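You operate a simulated robot arm through the tools that you are given. There is no shell and no other tool.

You run a simulated two-armed robot. Do the job below in one go: nothing can be reset, and whatever is moved stays where it is left.

JOB
Sew the quilted panel on the black machine and back-tack both ends.
Fine: one even seam that stops 10 to 22 mm short of the panel's end; reverse lever back at forward, switch off.

Only the result counts: the job must be done as asked and must still hold three seconds after the hand-in. Knocking over, shifting, dropping, spilling or breaking anything else fails it.

ROBOT AND FRAMES
Two 6-joint arms with two-finger grippers on one trunk that stands fixed in place. Base frame: the origin is at the foot of the trunk, x ahead of it, y to its left, z up. Readings come in mm, rad, newtons and seconds.
The left shoulder is at [70, 148, 1241], the right one opposite. With the tool pointing down near the work surface each hand reaches from about 520 to 620 mm from the base axis, measured 20 degrees to its own side. Payload 2.69 kg a hand.
The TCP of each hand is the grasp point between the finger pads, 20 mm short of the fingertips. In the tool frame z runs along the fingers and y along their closing line. The gripper opens to 100 mm; its body begins 63 mm behind the TCP.
Orientation is that of the tool frame in the base frame, as [roll, pitch, yaw] about the fixed x, y, z axes, in that order (R = Rz(yaw) Ry(pitch) Rx(roll)). With the fingers straight down and closing along the base's y, the tool's x points along the base's -x, its y along +y and its z along -z.

CONTROLS
- The arms move only by the tool move_arm. It takes "left_rows", "right_rows" or both (then of equal length, played together; a hand with none holds still); each is a list that holds one entry, the list of rows, each a list of 6 numbers: the shift along the tool's x, y, z in units of 100 mm (1.0 is 100 mm), then the turn, a rotation vector about the tool's x, y, z in units of 120 degrees (1.0 is 120 degrees). In form: [[[dx, dy, dz, ax, ay, az], ...]]. A call has 1 to 20 rows; each row is the pose to reach, as a shift and turn from the pose commanded when the call began, along the tool's axes at that moment. "left_jaw" and "right_jaw" are, for a hand that has rows, the gripper command, from -1 (fully open) to 1 (shut), values between in proportion, set as the call begins (left out, the last holds). A call with a number of a shift or a turn outside -1 to 1 is refused whole. Each row takes 0.2 s and may step no farther than 50 mm and 0.15 rad from the row before; otherwise, or with a gripper value out of range, the whole call is refused. Where a pose cannot be reached the arm comes as near as it can. A force on the tool above 60 N (or 10 N above the force at the start of the call, whichever is more), or a blocked arm, ends the call early, and 0.2 s more pass. The fingers move at their own pace (about 45 mm/s each) and stop on an object; they squeeze with about 44 N. The grip force told is the motor's: it shows also when the fingers shut on nothing. Time passes only in rows, and 0.2 s behind the last, so rows that repeat a pose let the fingers close. The reply holds the time, the measured pose of the TCP, the force on the tool along the base axes, the opening and the grip force, in the units named above and with some noise, with the torque about the TCP (base axes, N m) and any sound that the robot's microphone picked up.
- Cameras (640 x 400 px; columns grow to the right, rows downward): "scene" is now at [110.5, -56.6, 1454.7]; the picture's right is [-0.67, -0.74, -0.00], its down [-0.52, 0.48, -0.70] and it looks along [0.52, -0.48, -0.71] (base axes); focal length 354 px, centre (320, 200). "left" rides on the left gripper at [70, 18, -99] in its tool frame; the picture's right is [-0.26, 0.97, 0.00], its down [-0.75, -0.20, -0.63] and it looks along [-0.61, -0.16, 0.78] (tool axes); focal length 230 px, centre (320, 200). "right" rides on the right gripper at [70, -19, -99] in its tool frame; the picture's right is [0.26, 0.97, 0.00], its down [-0.75, 0.20, -0.63] and it looks along [-0.61, 0.16, 0.78] (tool axes); focal length 230 px, centre (320, 200). There is no depth. A picture from a camera that has moved, and an enlarged one, comes with that camera's place and axes in the base frame and with its lens.
- capture(camera): a new picture of that camera. It takes no simulated time.
- raise_lower(by): slides the trunk up (or, below 0, down) by that many mm; the arms and the scene camera ride with it, the base frame stays. It gives what a move gives, with no picture.
- pan_tilt(pan, tilt): turns the head with the scene camera to pan (to the left, within 1.501 rad either way) and tilt (down, from -0.506 to 1.204), counted from straight ahead of the robot. It gives what a move gives.
- zoom(camera, box): a new picture of the part [left, top, right, bottom] of that camera's present view, enlarged. It takes no simulated time.
- hand_in(): hands the job in; it is judged then, once.

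Nothing tells you positions but the pictures and the camera data. Unless the task says otherwise, let go and move clear before handing in.

The tools are called after "Call:" by a JSON object that holds its "api" and its "payload". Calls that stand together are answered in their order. move_arm: Moves the arms, as the interface text tells. Its arguments: {"type":"object","properties":{"left_rows":{"type":"array","items":{"type":"array","items":{"type":"array","items":{"type":"number"}}}},"left_jaw":{"type":"number"},"right_rows":{"type":"array","items":{"type":"array","items":{"type":"array","items":{"type":"number"}}}},"right_jaw":{"type":"number"}},"required":[]} The other tools are called the same way: raise_lower (by) moves the trunk up or down; pan_tilt (pan, tilt) turns the head that bears the scene camera; capture (camera) takes a picture; zoom (camera, box) takes an enlarged picture of a part of a camera's view; hand_in () hands the job in.

At the start:

```text
time_s: 0.0
left_tcp_pos: [521.8, -83.5, 1083.0]
left_tool_rot: [-3.14, -0.005, -3.141]
left_wrist_force: [0.4, -0.2, 0.0]
left_torque: [-0.01, -0.02, -0.02]
left_width: 100.0
left_gripper_force: 0.0
right_tcp_pos: [182.3, -265.5, 1218.8]
right_tool_rot: [3.123, -0.018, -3.141]
right_wrist_force: [101.7, -51.3, 182.4]
right_torque: [1.96, 24.37, 5.76]
right_width: 99.9
right_gripper_force: 0.0
trunk travel left (down, up): [-799.0, 141.0]
head pan, tilt (commanded): [-0.74, 0.789]
```

scene: 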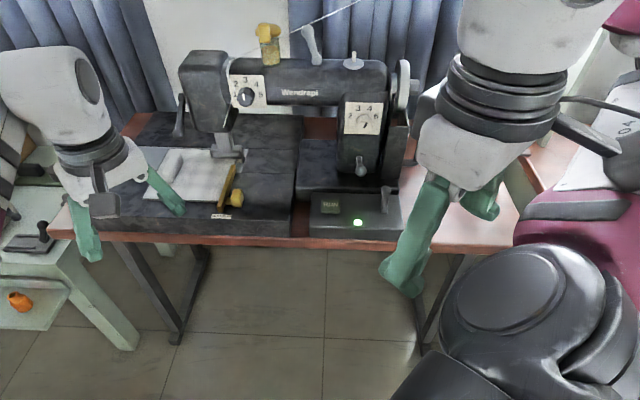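
right: 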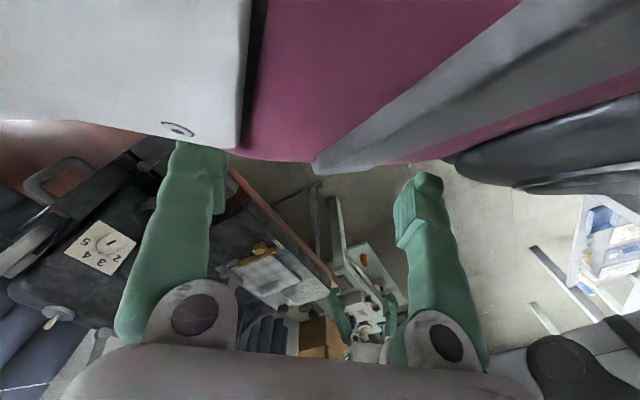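
left: 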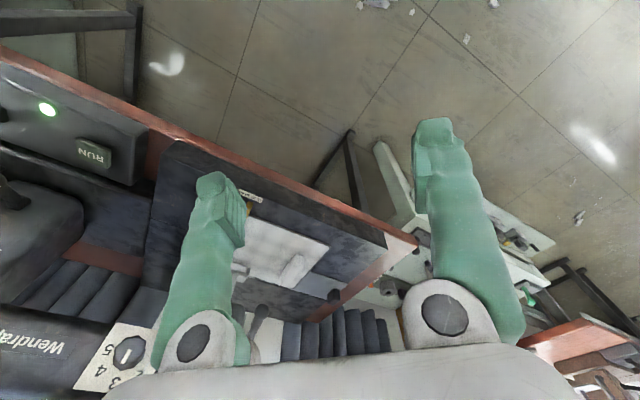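

I see a black sewing machine on a table ahead and to the right, with a light panel on its bed, a dial on the head, a lever, and a run switch with a green light. I'll look closer with enlarged pictures before moving anything.

Call:
{"api": "zoom", "payload": {"camera": "scene", "box": [100, 20, 300, 250]}}

Call:
{"api": "zoom", "payload": {"camera": "scene", "box": [280, 40, 440, 250]}}

Call:
{"api": "zoom", "payload": {"camera": "left", "box": [0, 60, 420, 400]}}

Call:
{"api": "capture", "payload": {"camera": "right"}}

```text
1.74 times, centred on (200, 135) of scene
camera zoom: at [110.5, -56.6, 1454.7], right [-0.67, -0.74, 0.0], down [-0.52, 0.48, -0.7], along [0.52, -0.48, -0.71], focal length 616 px, centre (529, 313)
```

zoom: 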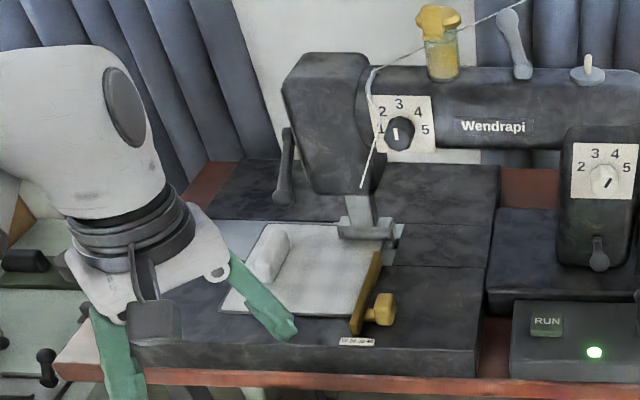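

```text
1.90 times, centred on (360, 145) of scene
camera zoom: at [110.5, -56.6, 1454.7], right [-0.67, -0.74, 0.0], down [-0.52, 0.48, -0.7], along [0.52, -0.48, -0.71], focal length 674 px, centre (244, 305)
```

zoom: 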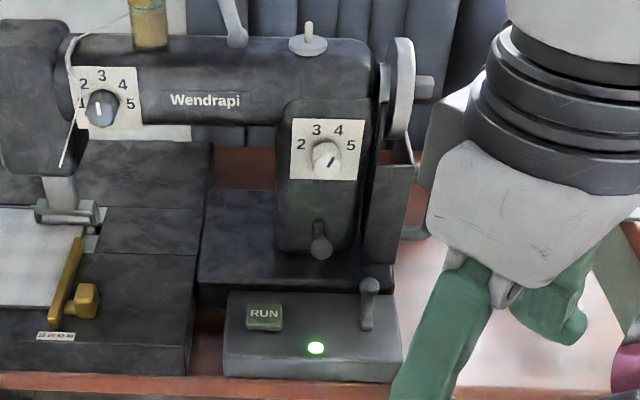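

```text
1.18 times, centred on (210, 230) of left
camera zoom: at [452.8, -65.5, 1182.4], right [0.26, 0.97, 0.0], down [0.75, -0.2, 0.63], along [0.61, -0.16, -0.78], focal length 271 px, centre (449, 165)
```

zoom: 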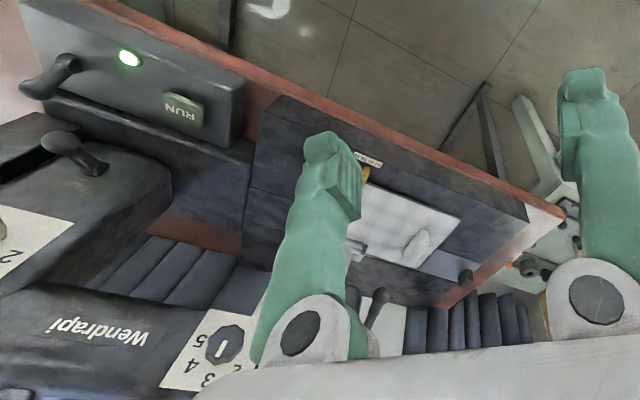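

```text
taken
camera right: at [113.6, -286.8, 1318.2], right [-0.26, 0.97, 0.02], down [0.76, 0.19, 0.62], along [0.59, 0.18, -0.78], focal length 230 px, centre (320, 200)
```

right: 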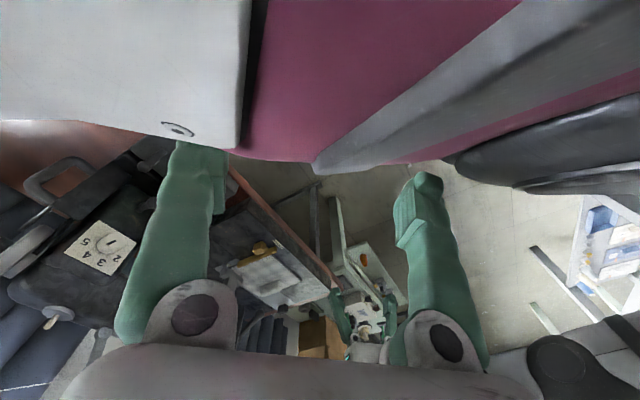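

I see the machine runs roughly along the picture's right, its front toward me; by triangulating the green light I take the switch box top to be near (454, -494, 825). Next I enlarge the details: dials, levers, guide label, presser foot and panel.

Call:
{"api": "zoom", "payload": {"camera": "scene", "box": [200, 110, 280, 230]}}

Call:
{"api": "zoom", "payload": {"camera": "scene", "box": [300, 170, 410, 240]}}

Call:
{"api": "zoom", "payload": {"camera": "scene", "box": [330, 90, 420, 180]}}

Call:
{"api": "zoom", "payload": {"camera": "scene", "box": [160, 40, 280, 140]}}

Call:
{"api": "zoom", "payload": {"camera": "left", "box": [220, 170, 360, 320]}}

```text
3.33 times, centred on (240, 170) of scene
camera zoom: at [110.5, -56.6, 1454.7], right [-0.67, -0.74, 0.0], down [-0.52, 0.48, -0.7], along [0.52, -0.48, -0.71], focal length 1180 px, centre (587, 300)
```

zoom: 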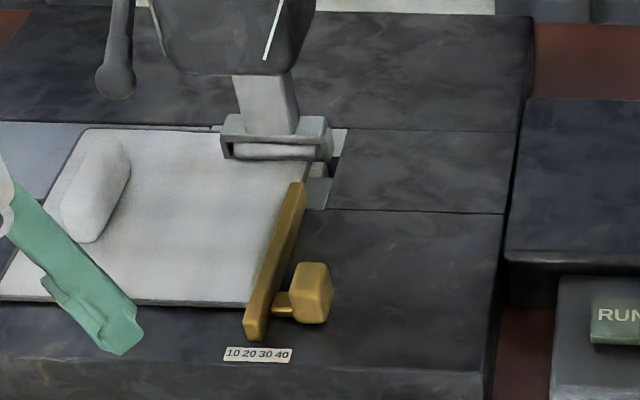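

```text
5.71 times, centred on (355, 205) of scene
camera zoom: at [110.5, -56.6, 1454.7], right [-0.67, -0.74, 0.0], down [-0.52, 0.48, -0.7], along [0.52, -0.48, -0.71], focal length 2023 px, centre (120, 171)
```

zoom: 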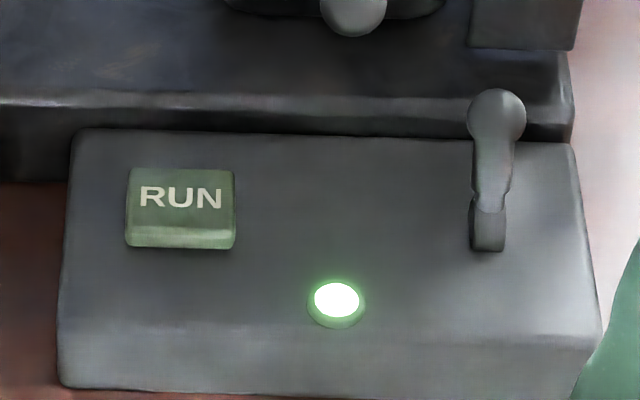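

```text
4.44 times, centred on (375, 135) of scene
camera zoom: at [110.5, -56.6, 1454.7], right [-0.67, -0.74, 0.0], down [-0.52, 0.48, -0.7], along [0.52, -0.48, -0.71], focal length 1573 px, centre (76, 489)
```

zoom: 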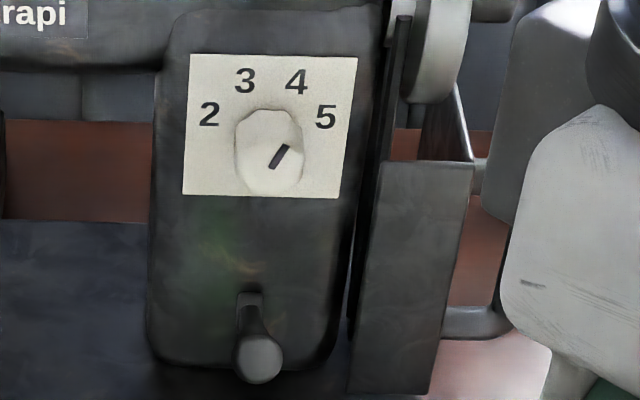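

```text
4.00 times, centred on (220, 90) of scene
camera zoom: at [110.5, -56.6, 1454.7], right [-0.67, -0.74, 0.0], down [-0.52, 0.48, -0.7], along [0.52, -0.48, -0.71], focal length 1416 px, centre (720, 640)
```

zoom: 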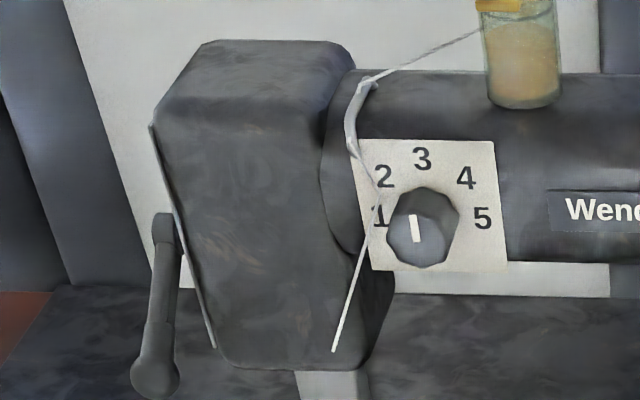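

```text
2.67 times, centred on (290, 245) of left
camera zoom: at [452.8, -65.5, 1182.4], right [0.26, 0.97, 0.0], down [0.75, -0.2, 0.63], along [0.61, -0.16, -0.78], focal length 614 px, centre (400, 80)
```

zoom: 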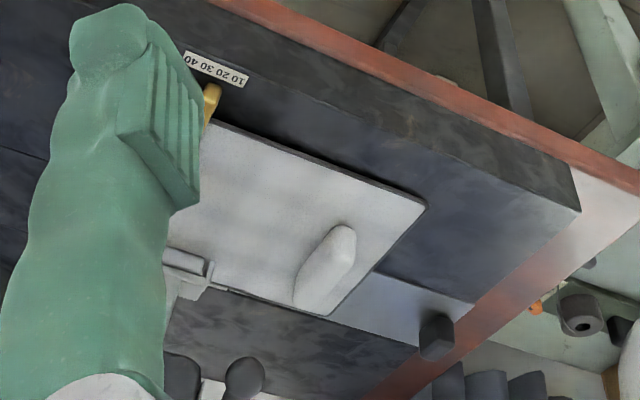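

The panel lies under the foot with its right edge along the brass guide; the stitch-length dial sits over a short lever (likely the reverse lever), and the box has RUN, a lamp and a toggle. I look around with the head for instructions and obstacles.

Call:
{"api": "pan_tilt", "payload": {"pan": -0.2, "tilt": 0.75}}

Call:
{"api": "capture", "payload": {"camera": "scene"}}

Call:
{"api": "pan_tilt", "payload": {"pan": -0.74, "tilt": 0.35}}

Call:
{"api": "capture", "payload": {"camera": "scene"}}

Call:
{"api": "pan_tilt", "payload": {"pan": -1.3, "tilt": 0.8}}

Call:
{"api": "capture", "payload": {"camera": "scene"}}

```text
time_s: 1.0
left_tcp_pos: [521.6, -82.7, 1084.1]
left_tool_rot: [-3.141, -0.003, -3.141]
left_wrist_force: [0.1, 0.1, 0.1]
left_torque: [-0.03, 0.03, -0.01]
left_width: 100.0
left_gripper_force: 0.1
right_tcp_pos: [180.0, -267.2, 1218.8]
right_tool_rot: [3.123, -0.02, -3.141]
right_wrist_force: [19.1, -6.5, 39.5]
right_torque: [-0.07, 4.98, 0.75]
right_width: 99.7
right_gripper_force: 0.2
trunk travel left (down, up): [-799.0, 141.0]
head pan, tilt (commanded): [-0.201, 0.75]
```

```text
taken
camera scene: at [131.7, -18.5, 1457.8], right [-0.2, -0.98, 0.0], down [-0.67, 0.14, -0.73], along [0.72, -0.15, -0.68], focal length 354 px, centre (320, 200)
```

scene: 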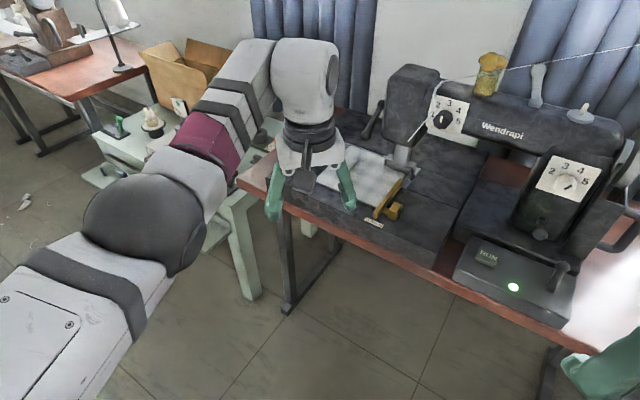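

```text
time_s: 1.9
left_tcp_pos: [522.2, -83.0, 1083.3]
left_tool_rot: [-3.14, -0.002, -3.141]
left_wrist_force: [-0.2, 0.4, 0.7]
left_torque: [-0.02, -0.01, 0.01]
left_width: 100.0
left_gripper_force: 0.1
right_tcp_pos: [181.1, -265.5, 1219.4]
right_tool_rot: [3.121, -0.022, 3.141]
right_wrist_force: [15.9, -9.7, 42.8]
right_torque: [0.22, 4.91, 1.0]
right_width: 99.8
right_gripper_force: 0.0
trunk travel left (down, up): [-799.0, 141.0]
head pan, tilt (commanded): [-0.74, 0.351]
```

```text
taken
camera scene: at [119.3, -64.5, 1493.4], right [-0.67, -0.74, 0.0], down [-0.25, 0.23, -0.94], along [0.69, -0.63, -0.34], focal length 354 px, centre (320, 200)
```

scene: 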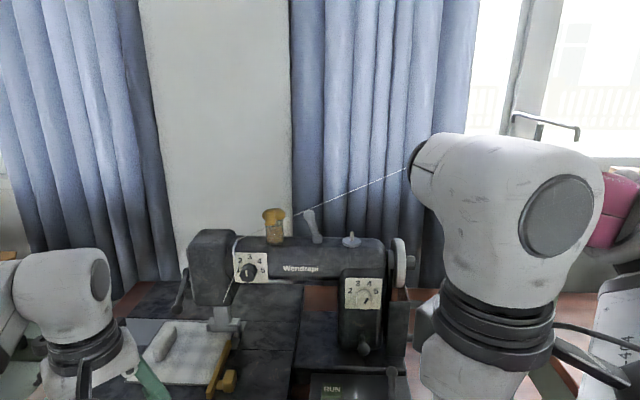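

```text
time_s: 2.9
left_tcp_pos: [521.9, -83.4, 1082.5]
left_tool_rot: [-3.139, -0.004, -3.141]
left_wrist_force: [0.1, 1.3, 0.9]
left_torque: [-0.01, 0.0, -0.01]
left_width: 99.7
left_gripper_force: 0.1
right_tcp_pos: [180.6, -267.1, 1220.0]
right_tool_rot: [3.123, -0.021, -3.14]
right_wrist_force: [13.7, -9.0, 44.1]
right_torque: [0.23, 4.88, 1.02]
right_width: 99.9
right_gripper_force: 0.0
trunk travel left (down, up): [-799.0, 141.0]
head pan, tilt (commanded): [-1.3, 0.799]
```

```text
taken
camera scene: at [72.2, -79.6, 1453.9], right [-0.96, -0.27, 0.0], down [-0.19, 0.69, -0.7], along [0.19, -0.67, -0.72], focal length 354 px, centre (320, 200)
```

scene: 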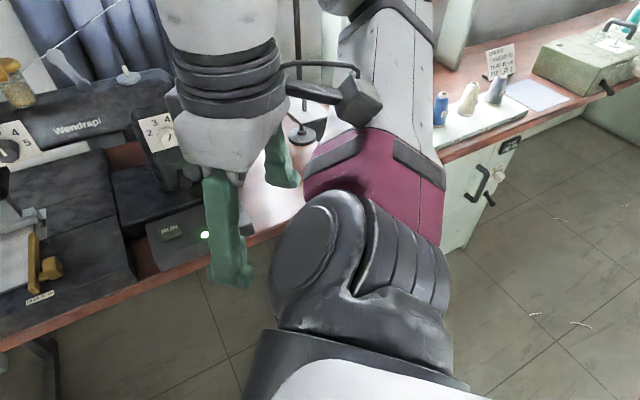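

I see a small notice on the side bench at the right; I'll read it and the surroundings.

Call:
{"api": "zoom", "payload": {"camera": "scene", "box": [470, 35, 540, 90]}}

Call:
{"api": "zoom", "payload": {"camera": "scene", "box": [430, 0, 640, 140]}}

Call:
{"api": "zoom", "payload": {"camera": "scene", "box": [0, 100, 220, 300]}}

```text
7.27 times, centred on (505, 62) of scene
camera zoom: at [72.2, -79.6, 1453.9], right [-0.96, -0.27, 0.0], down [-0.19, 0.69, -0.7], along [0.19, -0.67, -0.72], focal length 2575 px, centre (-1026, 1200)
```

zoom: 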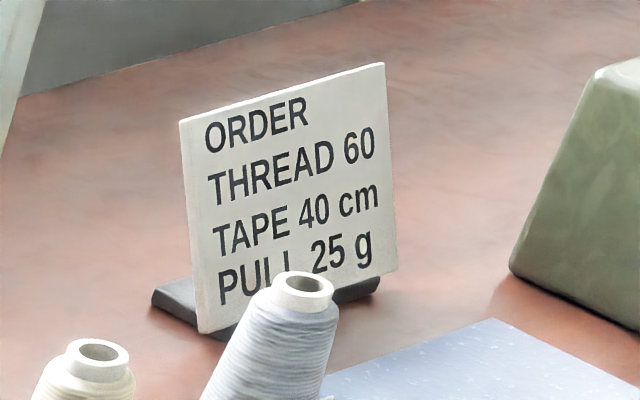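

```text
2.86 times, centred on (535, 70) of scene
camera zoom: at [72.2, -79.6, 1453.9], right [-0.96, -0.27, 0.0], down [-0.19, 0.69, -0.7], along [0.19, -0.67, -0.72], focal length 1012 px, centre (-294, 571)
```

zoom: 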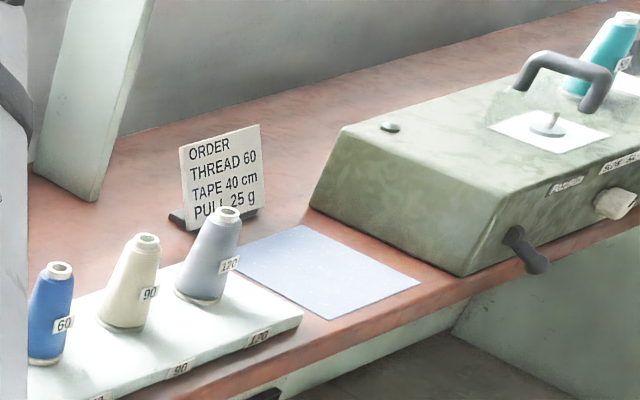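

```text
2.00 times, centred on (110, 200) of scene
camera zoom: at [72.2, -79.6, 1453.9], right [-0.96, -0.27, 0.0], down [-0.19, 0.69, -0.7], along [0.19, -0.67, -0.72], focal length 708 px, centre (740, 200)
```

zoom: 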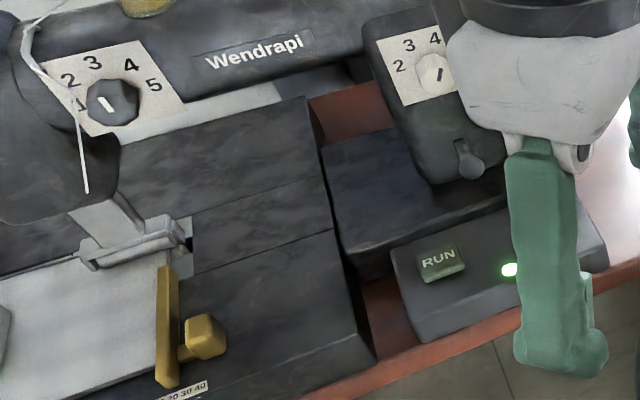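

That notice is an order for the green bench (thread, tape, pull), not for the black machine. I check the left side too for anything relevant, then return to the machine.

Call:
{"api": "pan_tilt", "payload": {"pan": 0.5, "tilt": 0.6}}

Call:
{"api": "capture", "payload": {"camera": "scene"}}

Call:
{"api": "pan_tilt", "payload": {"pan": 1.3, "tilt": 0.6}}

Call:
{"api": "capture", "payload": {"camera": "scene"}}

Call:
{"api": "pan_tilt", "payload": {"pan": -0.6, "tilt": 0.85}}

Call:
{"api": "capture", "payload": {"camera": "scene"}}

```text
time_s: 4.7
left_tcp_pos: [522.5, -82.7, 1083.6]
left_tool_rot: [-3.139, -0.003, 3.141]
left_wrist_force: [-0.3, 0.1, 1.0]
left_torque: [0.03, 0.03, -0.01]
left_width: 100.2
left_gripper_force: 0.1
right_tcp_pos: [180.9, -266.2, 1219.7]
right_tool_rot: [3.12, -0.021, -3.141]
right_wrist_force: [12.1, -5.6, 44.1]
right_torque: [-0.15, 4.71, 0.64]
right_width: 100.0
right_gripper_force: 0.0
trunk travel left (down, up): [-799.0, 141.0]
head pan, tilt (commanded): [0.499, 0.6]
```

```text
taken
camera scene: at [128.1, 40.4, 1470.7], right [0.48, -0.88, 0.0], down [-0.5, -0.27, -0.83], along [0.72, 0.39, -0.57], focal length 354 px, centre (320, 200)
```

scene: 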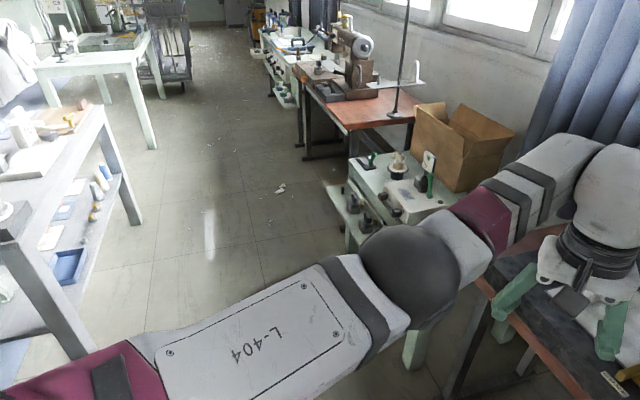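

```text
time_s: 5.8
left_tcp_pos: [521.7, -83.5, 1083.1]
left_tool_rot: [-3.14, -0.002, 3.141]
left_wrist_force: [-0.3, -0.4, 0.2]
left_torque: [0.0, -0.01, 0.01]
left_width: 99.7
left_gripper_force: 0.1
right_tcp_pos: [180.6, -266.8, 1217.9]
right_tool_rot: [3.122, -0.02, 3.141]
right_wrist_force: [11.8, -4.0, 43.9]
right_torque: [-0.22, 4.7, 0.58]
right_width: 100.1
right_gripper_force: 0.2
trunk travel left (down, up): [-799.0, 141.0]
head pan, tilt (commanded): [1.3, 0.6]
```

```text
taken
camera scene: at [74.2, 83.2, 1470.7], right [0.96, -0.27, 0.0], down [-0.15, -0.54, -0.83], along [0.22, 0.8, -0.56], focal length 354 px, centre (320, 200)
```

scene: 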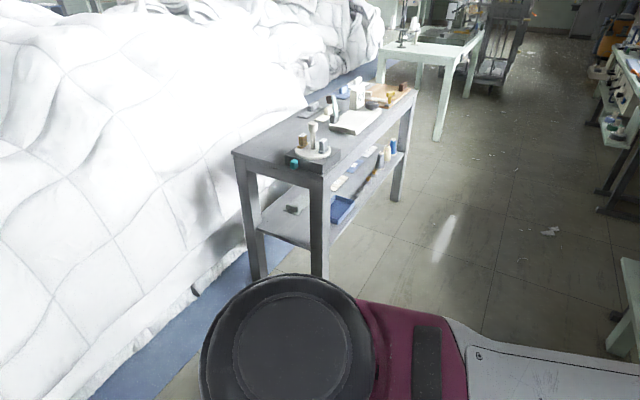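

```text
time_s: 7.7
left_tcp_pos: [521.6, -83.2, 1082.6]
left_tool_rot: [-3.138, -0.004, 3.141]
left_wrist_force: [0.8, 0.1, -0.7]
left_torque: [0.01, -0.02, 0.0]
left_width: 99.8
left_gripper_force: 0.1
right_tcp_pos: [180.9, -265.5, 1218.8]
right_tool_rot: [3.123, -0.022, 3.142]
right_wrist_force: [12.2, -6.8, 43.4]
right_torque: [-0.07, 4.7, 0.73]
right_width: 99.6
right_gripper_force: 0.2
trunk travel left (down, up): [-799.0, 141.0]
head pan, tilt (commanded): [-0.6, 0.85]
```

```text
taken
camera scene: at [115.1, -46.0, 1449.8], right [-0.56, -0.83, 0.0], down [-0.62, 0.42, -0.66], along [0.54, -0.37, -0.75], focal length 354 px, centre (320, 200)
```

scene: 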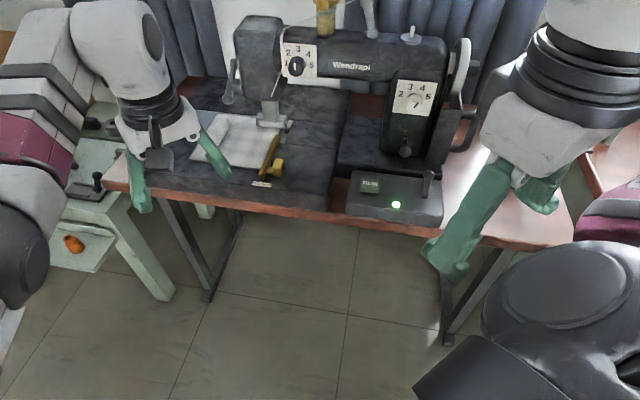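

I see the right hand folded back against its own upper arm, which explains its force reading. I take the reverse lever to be near (521, -559, 910), RUN near (537, -481, 832), the toggle near (449, -577, 850) and the bed at z≈840; first I ease the right hand up and forward, clear of its arm.

Call:
{"api": "move_arm", "payload": {"right_rows": [[[-0.15, -0.05, -0.2, 0, 0, 0], [-0.4, -0.1, -0.4, 0, 0, 0], [-0.7, -0.2, -0.5, 0, 0, 0], [-1.0, -0.3, -0.5, 0, 0, 0]]]}}

Call:
{"api": "capture", "payload": {"camera": "scene"}}

Call:
{"api": "capture", "payload": {"camera": "right"}}

```text
time_s: 8.7
left_tcp_pos: [524.0, -82.1, 1081.8]
left_tool_rot: [-3.14, -0.005, -3.14]
left_wrist_force: [0.4, -0.3, 0.1]
left_torque: [-0.01, 0.03, 0.02]
left_width: 100.0
left_gripper_force: 0.1
right_tcp_pos: [282.9, -296.9, 1266.1]
right_tool_rot: [3.124, -0.018, -3.139]
right_wrist_force: [1.0, 0.0, 0.4]
right_torque: [0.01, 0.0, -0.04]
right_width: 100.0
right_gripper_force: 0.1
trunk travel left (down, up): [-799.0, 141.0]
head pan, tilt (commanded): [-0.6, 0.85]
```

```text
taken
camera scene: at [116.9, -45.9, 1449.6], right [-0.56, -0.83, 0.0], down [-0.62, 0.42, -0.66], along [0.54, -0.37, -0.75], focal length 354 px, centre (320, 200)
```

scene: 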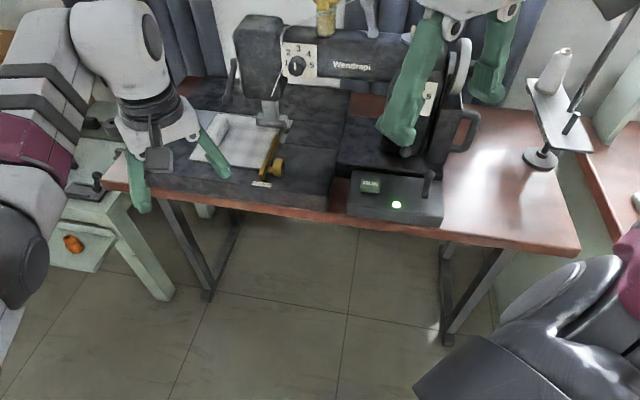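

```text
taken
camera right: at [215.3, -316.8, 1365.8], right [-0.26, 0.97, 0.02], down [0.76, 0.19, 0.62], along [0.59, 0.18, -0.79], focal length 230 px, centre (320, 200)
```

right: 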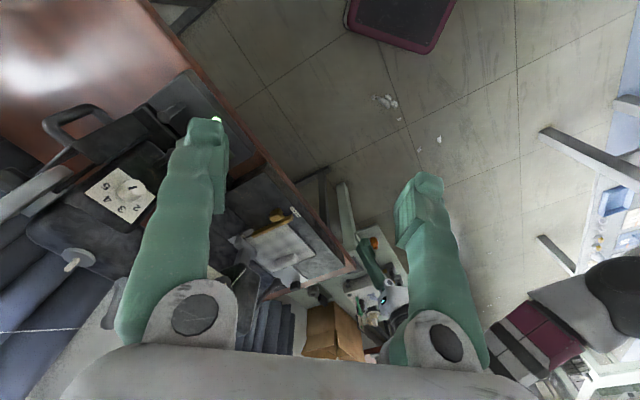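

The right hand is free now, force near zero. Next I bring it forward in front of the switch box at a safe height, turning it 44° so its closing line lies along the machine.

Call:
{"api": "move_arm", "payload": {"right_rows": [[[-0.15, -0.1, 0.1, 0, 0, 0.06], [-0.3, -0.22, 0.2, 0, 0, 0.12], [-0.45, -0.34, 0.35, 0, 0, 0.18], [-0.6, -0.46, 0.5, 0, 0, 0.24], [-0.75, -0.58, 0.65, 0, 0, 0.3], [-0.9, -0.7, 0.8, 0, 0, 0.3667], [-0.95, -0.75, 0.95, 0, 0, 0.3667]]], "right_jaw": 1}}

Call:
{"api": "capture", "payload": {"camera": "scene"}}

Call:
{"api": "capture", "payload": {"camera": "right"}}

```text
time_s: 10.3
left_tcp_pos: [522.3, -83.3, 1082.0]
left_tool_rot: [-3.141, -0.006, -3.141]
left_wrist_force: [-0.5, -0.9, -0.1]
left_torque: [0.0, -0.01, 0.0]
left_width: 100.1
left_gripper_force: 0.1
right_tcp_pos: [375.9, -370.2, 1167.7]
right_tool_rot: [-3.141, -0.026, 2.37]
right_wrist_force: [-1.1, 0.2, -0.1]
right_torque: [0.01, 0.02, 0.01]
right_width: 0.0
right_gripper_force: 30.1
trunk travel left (down, up): [-799.0, 141.0]
head pan, tilt (commanded): [-0.6, 0.85]
```

```text
taken
camera scene: at [115.5, -46.4, 1449.8], right [-0.56, -0.83, 0.0], down [-0.62, 0.42, -0.66], along [0.54, -0.37, -0.75], focal length 354 px, centre (320, 200)
```

scene: 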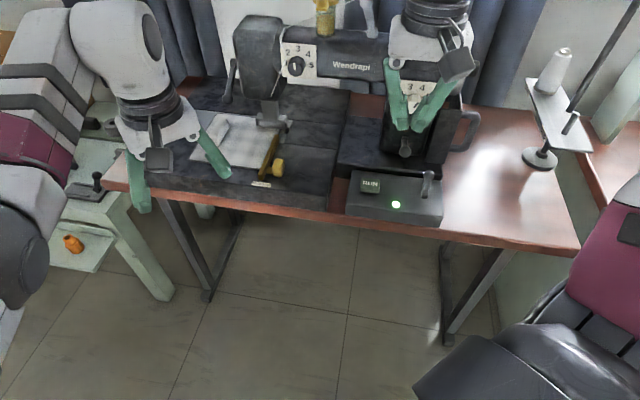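

```text
taken
camera right: at [314.4, -338.2, 1268.1], right [0.49, 0.87, 0.01], down [0.69, -0.39, 0.61], along [0.54, -0.29, -0.79], focal length 230 px, centre (320, 200)
```

right: 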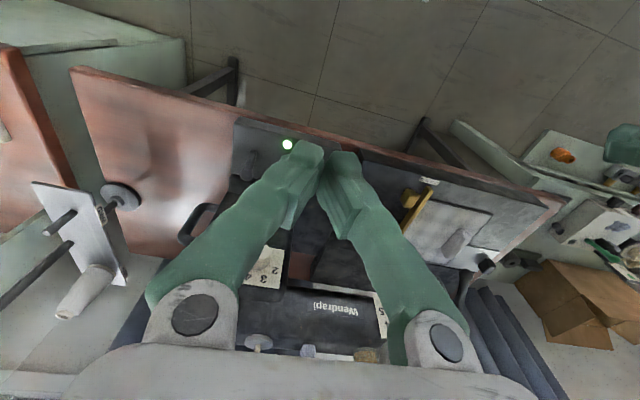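

The right hand is in front of and above the switch box with fingers shut. I go on toward the box to find out how far this arm reaches.

Call:
{"api": "move_arm", "payload": {"right_rows": [[[-0.2, 0.04, 0.2, 0, 0, 0], [-0.4, 0.08, 0.4, 0, 0, 0], [-0.6, 0.12, 0.6, 0, 0, 0], [-0.8, 0.16, 0.8, 0, 0, 0], [-1.0, 0.2, 1.0, 0, 0, 0], [-1.0, 0.2, 1.0, 0, 0, 0]]]}}

Call:
{"api": "capture", "payload": {"camera": "scene"}}

Call:
{"api": "capture", "payload": {"camera": "right"}}

```text
time_s: 11.7
left_tcp_pos: [520.7, -82.3, 1084.0]
left_tool_rot: [-3.14, -0.002, -3.141]
left_wrist_force: [0.8, 0.8, 0.3]
left_torque: [-0.02, -0.01, 0.02]
left_width: 100.2
left_gripper_force: 0.2
right_tcp_pos: [414.9, -437.7, 1075.7]
right_tool_rot: [3.14, -0.025, 2.373]
right_wrist_force: [-0.1, -0.6, -0.2]
right_torque: [0.0, 0.01, 0.02]
right_width: 0.0
right_gripper_force: 29.7
right hand out of reach, approached as far as the arm can: row 2, 3, 4, 5, 6
trunk travel left (down, up): [-799.0, 141.0]
head pan, tilt (commanded): [-0.6, 0.85]
```

```text
taken
camera scene: at [114.7, -46.0, 1449.9], right [-0.56, -0.83, 0.0], down [-0.62, 0.42, -0.66], along [0.54, -0.37, -0.75], focal length 354 px, centre (320, 200)
```

scene: 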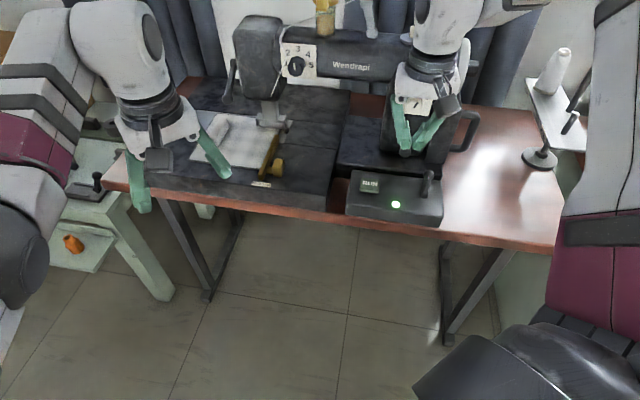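

```text
taken
camera right: at [353.5, -404.3, 1174.7], right [0.49, 0.87, 0.01], down [0.69, -0.39, 0.61], along [0.54, -0.29, -0.79], focal length 230 px, centre (320, 200)
```

right: 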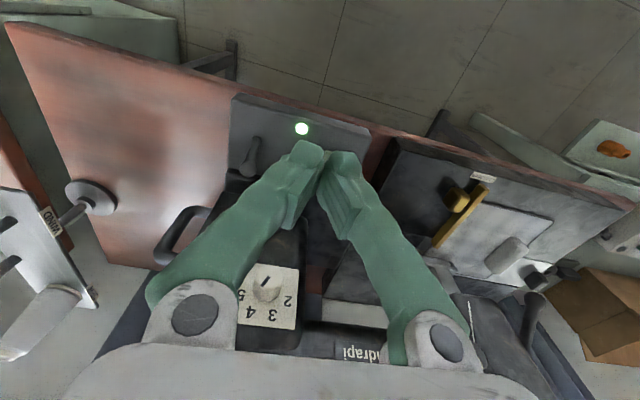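

The arm says it cannot go farther with the tool pointing straight down, though its elbow still looks bent. I look at how the arm is standing before choosing between lowering the trunk and tilting the tool.

Call:
{"api": "pan_tilt", "payload": {"pan": -1.0, "tilt": 0.45}}

Call:
{"api": "capture", "payload": {"camera": "scene"}}

Call:
{"api": "pan_tilt", "payload": {"pan": -0.74, "tilt": 0.789}}

Call:
{"api": "capture", "payload": {"camera": "left"}}

```text
time_s: 12.6
left_tcp_pos: [521.8, -81.8, 1083.2]
left_tool_rot: [-3.14, -0.002, -3.14]
left_wrist_force: [0.0, -0.3, 0.3]
left_torque: [0.0, -0.03, -0.01]
left_width: 99.9
left_gripper_force: 0.0
right_tcp_pos: [415.3, -437.3, 1074.9]
right_tool_rot: [3.139, -0.026, 2.373]
right_wrist_force: [-0.1, 0.1, -0.2]
right_torque: [0.01, 0.01, 0.0]
right_width: 0.0
right_gripper_force: 29.4
trunk travel left (down, up): [-799.0, 141.0]
head pan, tilt (commanded): [-1.0, 0.45]
```

```text
taken
camera scene: at [100.3, -79.0, 1484.2], right [-0.84, -0.54, 0.0], down [-0.24, 0.37, -0.9], along [0.49, -0.76, -0.44], focal length 354 px, centre (320, 200)
```

scene: 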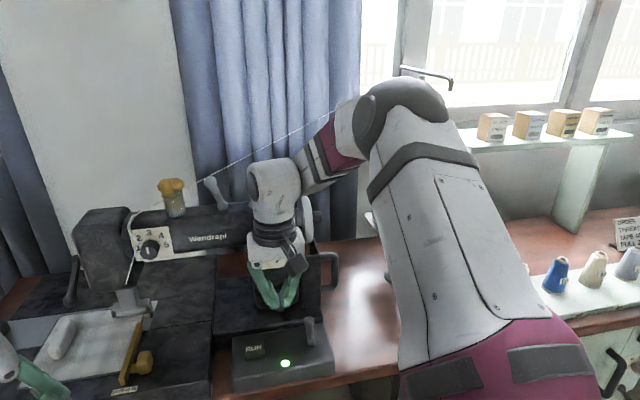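

```text
time_s: 13.4
left_tcp_pos: [522.8, -83.9, 1083.1]
left_tool_rot: [-3.138, -0.003, 3.141]
left_wrist_force: [-0.1, -0.3, 0.4]
left_torque: [0.02, -0.02, 0.03]
left_width: 100.2
left_gripper_force: 0.1
right_tcp_pos: [414.3, -437.1, 1074.0]
right_tool_rot: [3.137, -0.025, 2.374]
right_wrist_force: [0.9, 1.6, -0.3]
right_torque: [0.0, 0.02, 0.0]
right_width: 0.0
right_gripper_force: 29.1
trunk travel left (down, up): [-799.0, 141.0]
head pan, tilt (commanded): [-0.74, 0.789]
```

```text
taken
camera left: at [452.9, -65.5, 1182.4], right [0.26, 0.97, 0.0], down [0.75, -0.2, 0.63], along [0.61, -0.16, -0.78], focal length 230 px, centre (320, 200)
```

left: 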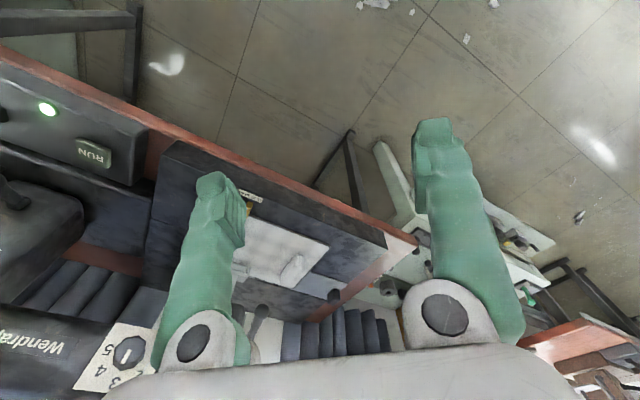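

I see the elbow is raised and bent, so the limit comes from keeping the tool vertical. I'll tilt the right hand forward 45° (fingers pointing at the machine and down) so it reaches farther, then lower the trunk.

Call:
{"api": "move_arm", "payload": {"right_rows": [[[0, 0, -0.05, 0, -0.06, 0], [0, 0, -0.1, 0, -0.12, 0], [0, 0, -0.15, 0, -0.18, 0], [0, 0, -0.2, 0, -0.25, 0], [0, 0, -0.2, 0, -0.31, 0], [0, 0, -0.2, 0, -0.375, 0]]]}}

Call:
{"api": "capture", "payload": {"camera": "scene"}}

Call:
{"api": "capture", "payload": {"camera": "right"}}

```text
time_s: 14.8
left_tcp_pos: [521.4, -83.9, 1083.2]
left_tool_rot: [3.14, -0.004, 3.141]
left_wrist_force: [0.2, -0.5, -0.1]
left_torque: [0.03, -0.01, 0.0]
left_width: 100.0
left_gripper_force: 0.0
right_tcp_pos: [404.0, -451.5, 1106.9]
right_tool_rot: [3.138, 0.759, 2.375]
right_wrist_force: [-0.8, -0.3, 0.2]
right_torque: [0.03, 0.01, 0.01]
right_width: 0.2
right_gripper_force: 29.7
right hand out of reach, approached as far as the arm can: row 5, 6
trunk travel left (down, up): [-799.0, 141.0]
head pan, tilt (commanded): [-0.74, 0.789]
```

```text
taken
camera scene: at [109.4, -56.8, 1454.8], right [-0.67, -0.74, 0.0], down [-0.52, 0.48, -0.7], along [0.52, -0.47, -0.71], focal length 354 px, centre (320, 200)
```

scene: 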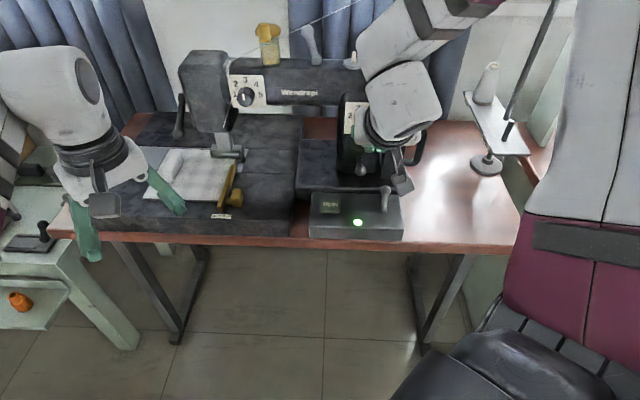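

```text
taken
camera right: at [305.6, -382.0, 1130.1], right [0.54, 0.83, -0.17], down [0.22, 0.06, 0.97], along [0.82, -0.56, -0.14], focal length 230 px, centre (320, 200)
```

right: 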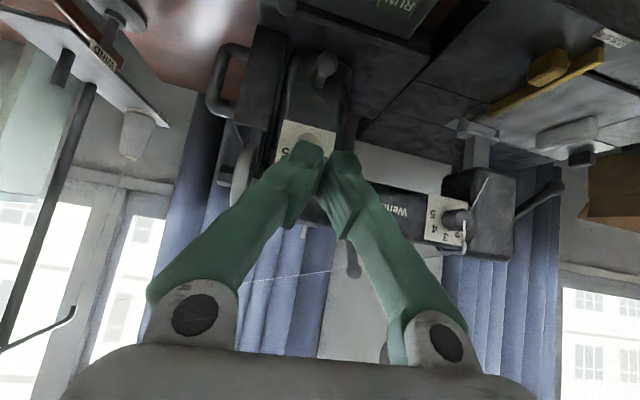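

The tilted hand also stops short, so a wrist limit is at play rather than plain arm length. I undo about half of the tilt and go 100 mm lower to see whether the reach opens up nearer the work surface.

Call:
{"api": "move_arm", "payload": {"right_rows": [[[0.14, 0, 0.145, 0, 0.04, 0], [0.28, 0, 0.29, 0, 0.08, 0], [0.41, 0, 0.435, 0, 0.12, 0], [0.55, 0, 0.58, 0, 0.16, 0], [0.688, 0, 0.725, 0, 0.2, 0]]]}}

Call:
{"api": "capture", "payload": {"camera": "scene"}}

```text
time_s: 16.0
left_tcp_pos: [522.8, -83.0, 1083.1]
left_tool_rot: [3.141, -0.004, -3.142]
left_wrist_force: [0.3, 0.0, -0.1]
left_torque: [0.0, 0.06, 0.03]
left_width: 99.7
left_gripper_force: 0.0
right_tcp_pos: [406.7, -451.6, 1005.9]
right_tool_rot: [3.14, 0.341, 2.375]
right_wrist_force: [0.1, -0.4, 0.2]
right_torque: [0.0, 0.06, 0.0]
right_width: 0.1
right_gripper_force: 29.4
trunk travel left (down, up): [-799.0, 141.0]
head pan, tilt (commanded): [-0.74, 0.789]
```

```text
taken
camera scene: at [111.3, -57.6, 1454.6], right [-0.67, -0.74, 0.0], down [-0.52, 0.48, -0.7], along [0.52, -0.47, -0.71], focal length 354 px, centre (320, 200)
```

scene: 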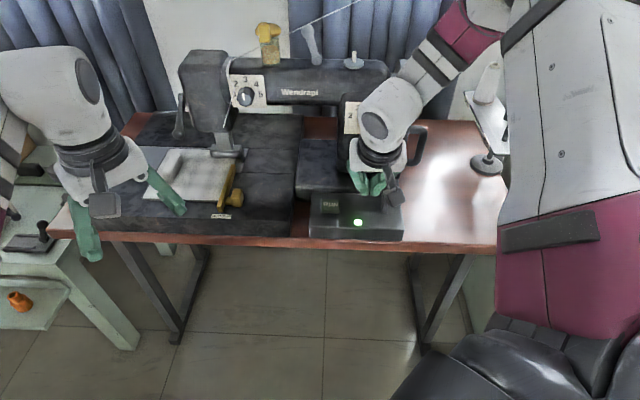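

That pose was reached without trouble, so going lower helps. I probe farther forward toward the machine, staying in front of and above the reverse lever.

Call:
{"api": "move_arm", "payload": {"right_rows": [[[-0.15, 0, 0.2, 0, 0, 0], [-0.3, 0, 0.4, 0, 0, 0], [-0.432, 0, 0.578, 0, 0, 0], [-0.432, 0, 0.578, 0, 0, 0]]]}}

Call:
{"api": "capture", "payload": {"camera": "scene"}}

Call:
{"api": "capture", "payload": {"camera": "right"}}

```text
time_s: 17.0
left_tcp_pos: [520.7, -82.2, 1084.4]
left_tool_rot: [-3.14, -0.003, 3.141]
left_wrist_force: [0.3, 0.1, -0.2]
left_torque: [-0.06, -0.02, -0.01]
left_width: 99.9
left_gripper_force: 0.1
right_tcp_pos: [426.5, -497.2, 981.8]
right_tool_rot: [3.141, 0.342, 2.373]
right_wrist_force: [-1.0, -0.2, -0.3]
right_torque: [-0.02, 0.02, -0.01]
right_width: 0.0
right_gripper_force: 29.3
right hand out of reach, approached as far as the arm can: row 1, 2, 3, 4
trunk travel left (down, up): [-799.0, 141.0]
head pan, tilt (commanded): [-0.74, 0.789]
```

```text
taken
camera scene: at [110.2, -55.8, 1454.7], right [-0.67, -0.74, 0.0], down [-0.52, 0.48, -0.7], along [0.52, -0.48, -0.71], focal length 354 px, centre (320, 200)
```

scene: 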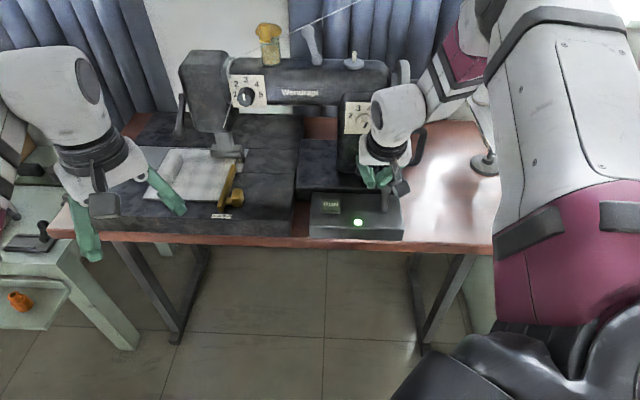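

```text
taken
camera right: at [342.7, -441.7, 1051.4], right [0.5, 0.86, -0.08], down [0.5, -0.2, 0.85], along [0.71, -0.46, -0.53], focal length 230 px, centre (320, 200)
```

right: 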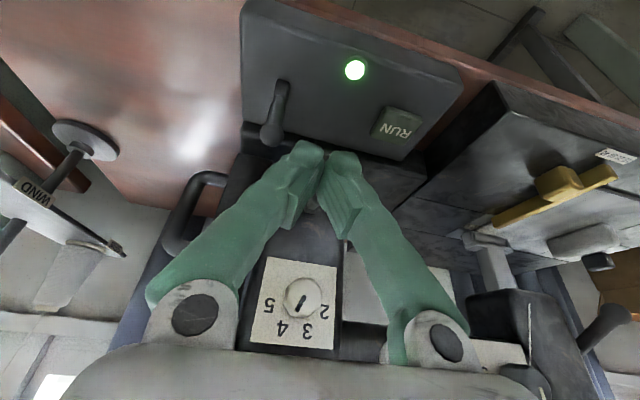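

The arm slid toward its right instead of forward, stopping at (427, -497, 982), in front of the lever. I test whether it extends farther when lower, moving down and slightly forward over the box front.

Call:
{"api": "move_arm", "payload": {"right_rows": [[[0.07, 0, 0.19, 0, 0, 0], [0.13, 0, 0.38, 0, 0, 0], [0.2, 0, 0.56, 0, 0, 0], [0.0, 0, 0.63, 0, 0, 0], [-0.2, 0, 0.7, 0, 0, 0]]]}}

Call:
{"api": "capture", "payload": {"camera": "scene"}}

Call:
{"api": "capture", "payload": {"camera": "right"}}

```text
time_s: 18.2
left_tcp_pos: [522.0, -82.9, 1083.9]
left_tool_rot: [-3.141, -0.003, -3.141]
left_wrist_force: [-0.1, 0.0, 0.1]
left_torque: [-0.01, 0.04, 0.03]
left_width: 100.1
left_gripper_force: 0.0
right_tcp_pos: [416.8, -490.5, 973.6]
right_tool_rot: [-3.141, 0.339, 2.373]
right_wrist_force: [0.9, -0.1, -0.1]
right_torque: [0.01, -0.01, -0.01]
right_width: 0.0
right_gripper_force: 29.9
right hand out of reach, approached as far as the arm can: row 1, 2, 3, 4, 5
trunk travel left (down, up): [-799.0, 141.0]
head pan, tilt (commanded): [-0.74, 0.789]
```

```text
taken
camera scene: at [110.5, -56.5, 1454.7], right [-0.67, -0.74, 0.0], down [-0.52, 0.48, -0.7], along [0.52, -0.47, -0.71], focal length 354 px, centre (320, 200)
```

scene: 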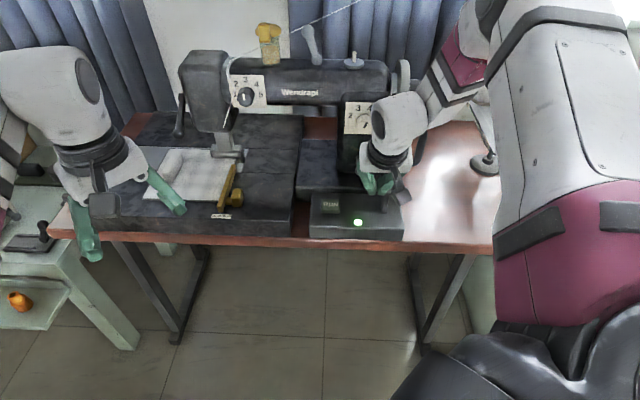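

```text
taken
camera right: at [333.7, -435.2, 1043.8], right [0.5, 0.86, -0.09], down [0.5, -0.2, 0.84], along [0.71, -0.46, -0.53], focal length 230 px, centre (320, 200)
```

right: 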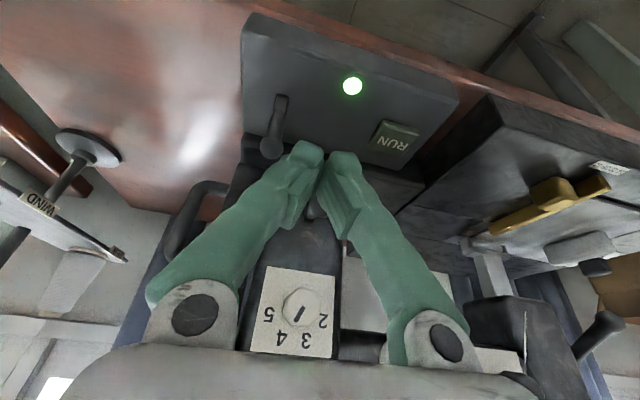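

At (417, -490, 974) it can go neither forward nor down, so this elbow-high posture is the limit, while the left arm stands elbow-low. I look at both arms' build to find a better posture for the right one.

Call:
{"api": "pan_tilt", "payload": {"pan": -1.35, "tilt": 0.55}}

Call:
{"api": "capture", "payload": {"camera": "scene"}}

Call:
{"api": "pan_tilt", "payload": {"pan": 0.2, "tilt": 1.0}}

Call:
{"api": "capture", "payload": {"camera": "scene"}}

Call:
{"api": "pan_tilt", "payload": {"pan": -0.6, "tilt": 1.2}}

Call:
{"api": "capture", "payload": {"camera": "scene"}}

```text
time_s: 19.2
left_tcp_pos: [521.8, -80.9, 1081.9]
left_tool_rot: [-3.138, -0.003, -3.141]
left_wrist_force: [0.6, 1.1, 0.3]
left_torque: [0.0, 0.0, -0.01]
left_width: 100.1
left_gripper_force: 0.0
right_tcp_pos: [416.6, -488.8, 974.5]
right_tool_rot: [3.141, 0.34, 2.374]
right_wrist_force: [-0.3, 0.0, -0.8]
right_torque: [-0.01, 0.03, -0.01]
right_width: 0.2
right_gripper_force: 29.7
trunk travel left (down, up): [-799.0, 141.0]
head pan, tilt (commanded): [-1.349, 0.55]
```

```text
taken
camera scene: at [70.4, -89.5, 1475.2], right [-0.98, -0.22, 0.0], down [-0.12, 0.51, -0.85], along [0.19, -0.83, -0.52], focal length 354 px, centre (320, 200)
```

scene: 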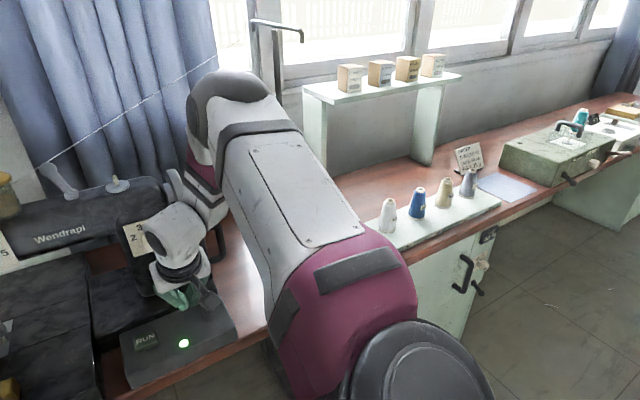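

```text
time_s: 20.8
left_tcp_pos: [521.4, -83.1, 1083.3]
left_tool_rot: [-3.14, -0.005, -3.141]
left_wrist_force: [0.3, -0.1, -0.2]
left_torque: [-0.03, -0.04, -0.04]
left_width: 100.0
left_gripper_force: 0.0
right_tcp_pos: [416.4, -490.7, 974.8]
right_tool_rot: [3.141, 0.341, 2.372]
right_wrist_force: [-0.8, 0.3, -0.4]
right_torque: [0.04, -0.03, -0.01]
right_width: 0.0
right_gripper_force: 29.5
trunk travel left (down, up): [-799.0, 141.0]
head pan, tilt (commanded): [0.201, 1.0]
```

```text
taken
camera scene: at [118.8, 11.9, 1438.7], right [0.2, -0.98, 0.0], down [-0.82, -0.17, -0.54], along [0.53, 0.11, -0.84], focal length 354 px, centre (320, 200)
```

scene: 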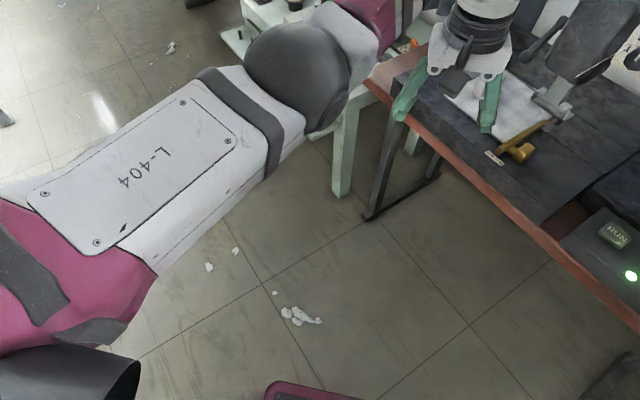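

```text
time_s: 22.0
left_tcp_pos: [522.2, -83.4, 1083.5]
left_tool_rot: [-3.14, -0.003, -3.14]
left_wrist_force: [0.2, -0.2, -0.3]
left_torque: [-0.02, 0.01, 0.01]
left_width: 100.3
left_gripper_force: 0.1
right_tcp_pos: [417.6, -492.3, 975.0]
right_tool_rot: [3.141, 0.34, 2.373]
right_wrist_force: [0.3, 0.3, -0.4]
right_torque: [-0.04, 0.03, 0.0]
right_width: 0.3
right_gripper_force: 29.7
trunk travel left (down, up): [-799.0, 141.0]
head pan, tilt (commanded): [-0.6, 1.201]
```

```text
taken
camera scene: at [96.7, -33.4, 1426.1], right [-0.56, -0.83, 0.0], down [-0.77, 0.53, -0.36], along [0.3, -0.2, -0.93], focal length 354 px, centre (320, 200)
```

scene: 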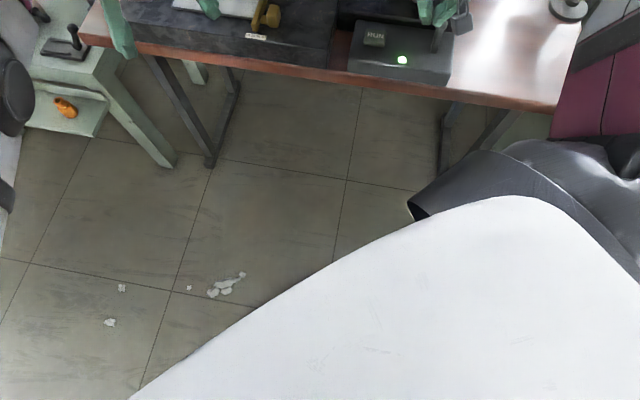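

The right arm is in an elbow-high, strongly bent posture. I back off slightly and test whether turning the tool about its own axis (toward its original heading) frees more reach.

Call:
{"api": "move_arm", "payload": {"right_rows": [[[0.1, 0, -0.3, 0, 0.03, -0.05], [0.1, 0, -0.6, 0, 0.06, -0.1], [0.1, 0, -0.8, 0, 0.1, -0.16], [0.1, 0, -0.8, 0, 0.14, -0.22], [0.1, 0, -0.8, 0, 0.16, -0.28], [0.1, 0, -0.8, 0, 0.16, -0.34]]]}}

Call:
{"api": "pan_tilt", "payload": {"pan": -0.74, "tilt": 0.7}}

Call:
{"api": "capture", "payload": {"camera": "scene"}}

```text
refused: row 3 steps farther than a row can; nothing moved
```

```text
time_s: 22.9
left_tcp_pos: [521.4, -83.8, 1083.0]
left_tool_rot: [-3.14, -0.003, 3.142]
left_wrist_force: [-1.0, -0.5, 0.5]
left_torque: [0.0, 0.0, -0.01]
left_width: 100.0
left_gripper_force: 0.1
right_tcp_pos: [418.3, -490.3, 975.2]
right_tool_rot: [-3.142, 0.34, 2.374]
right_wrist_force: [-0.6, -0.6, -0.1]
right_torque: [-0.02, 0.03, 0.03]
right_width: 0.0
right_gripper_force: 29.7
trunk travel left (down, up): [-799.0, 141.0]
head pan, tilt (commanded): [-0.74, 0.7]
```

```text
taken
camera scene: at [113.3, -59.1, 1462.0], right [-0.67, -0.74, 0.0], down [-0.48, 0.43, -0.76], along [0.56, -0.52, -0.65], focal length 354 px, centre (320, 200)
```

scene: 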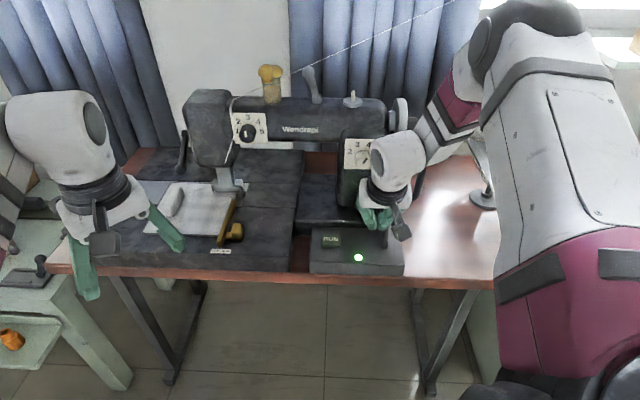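

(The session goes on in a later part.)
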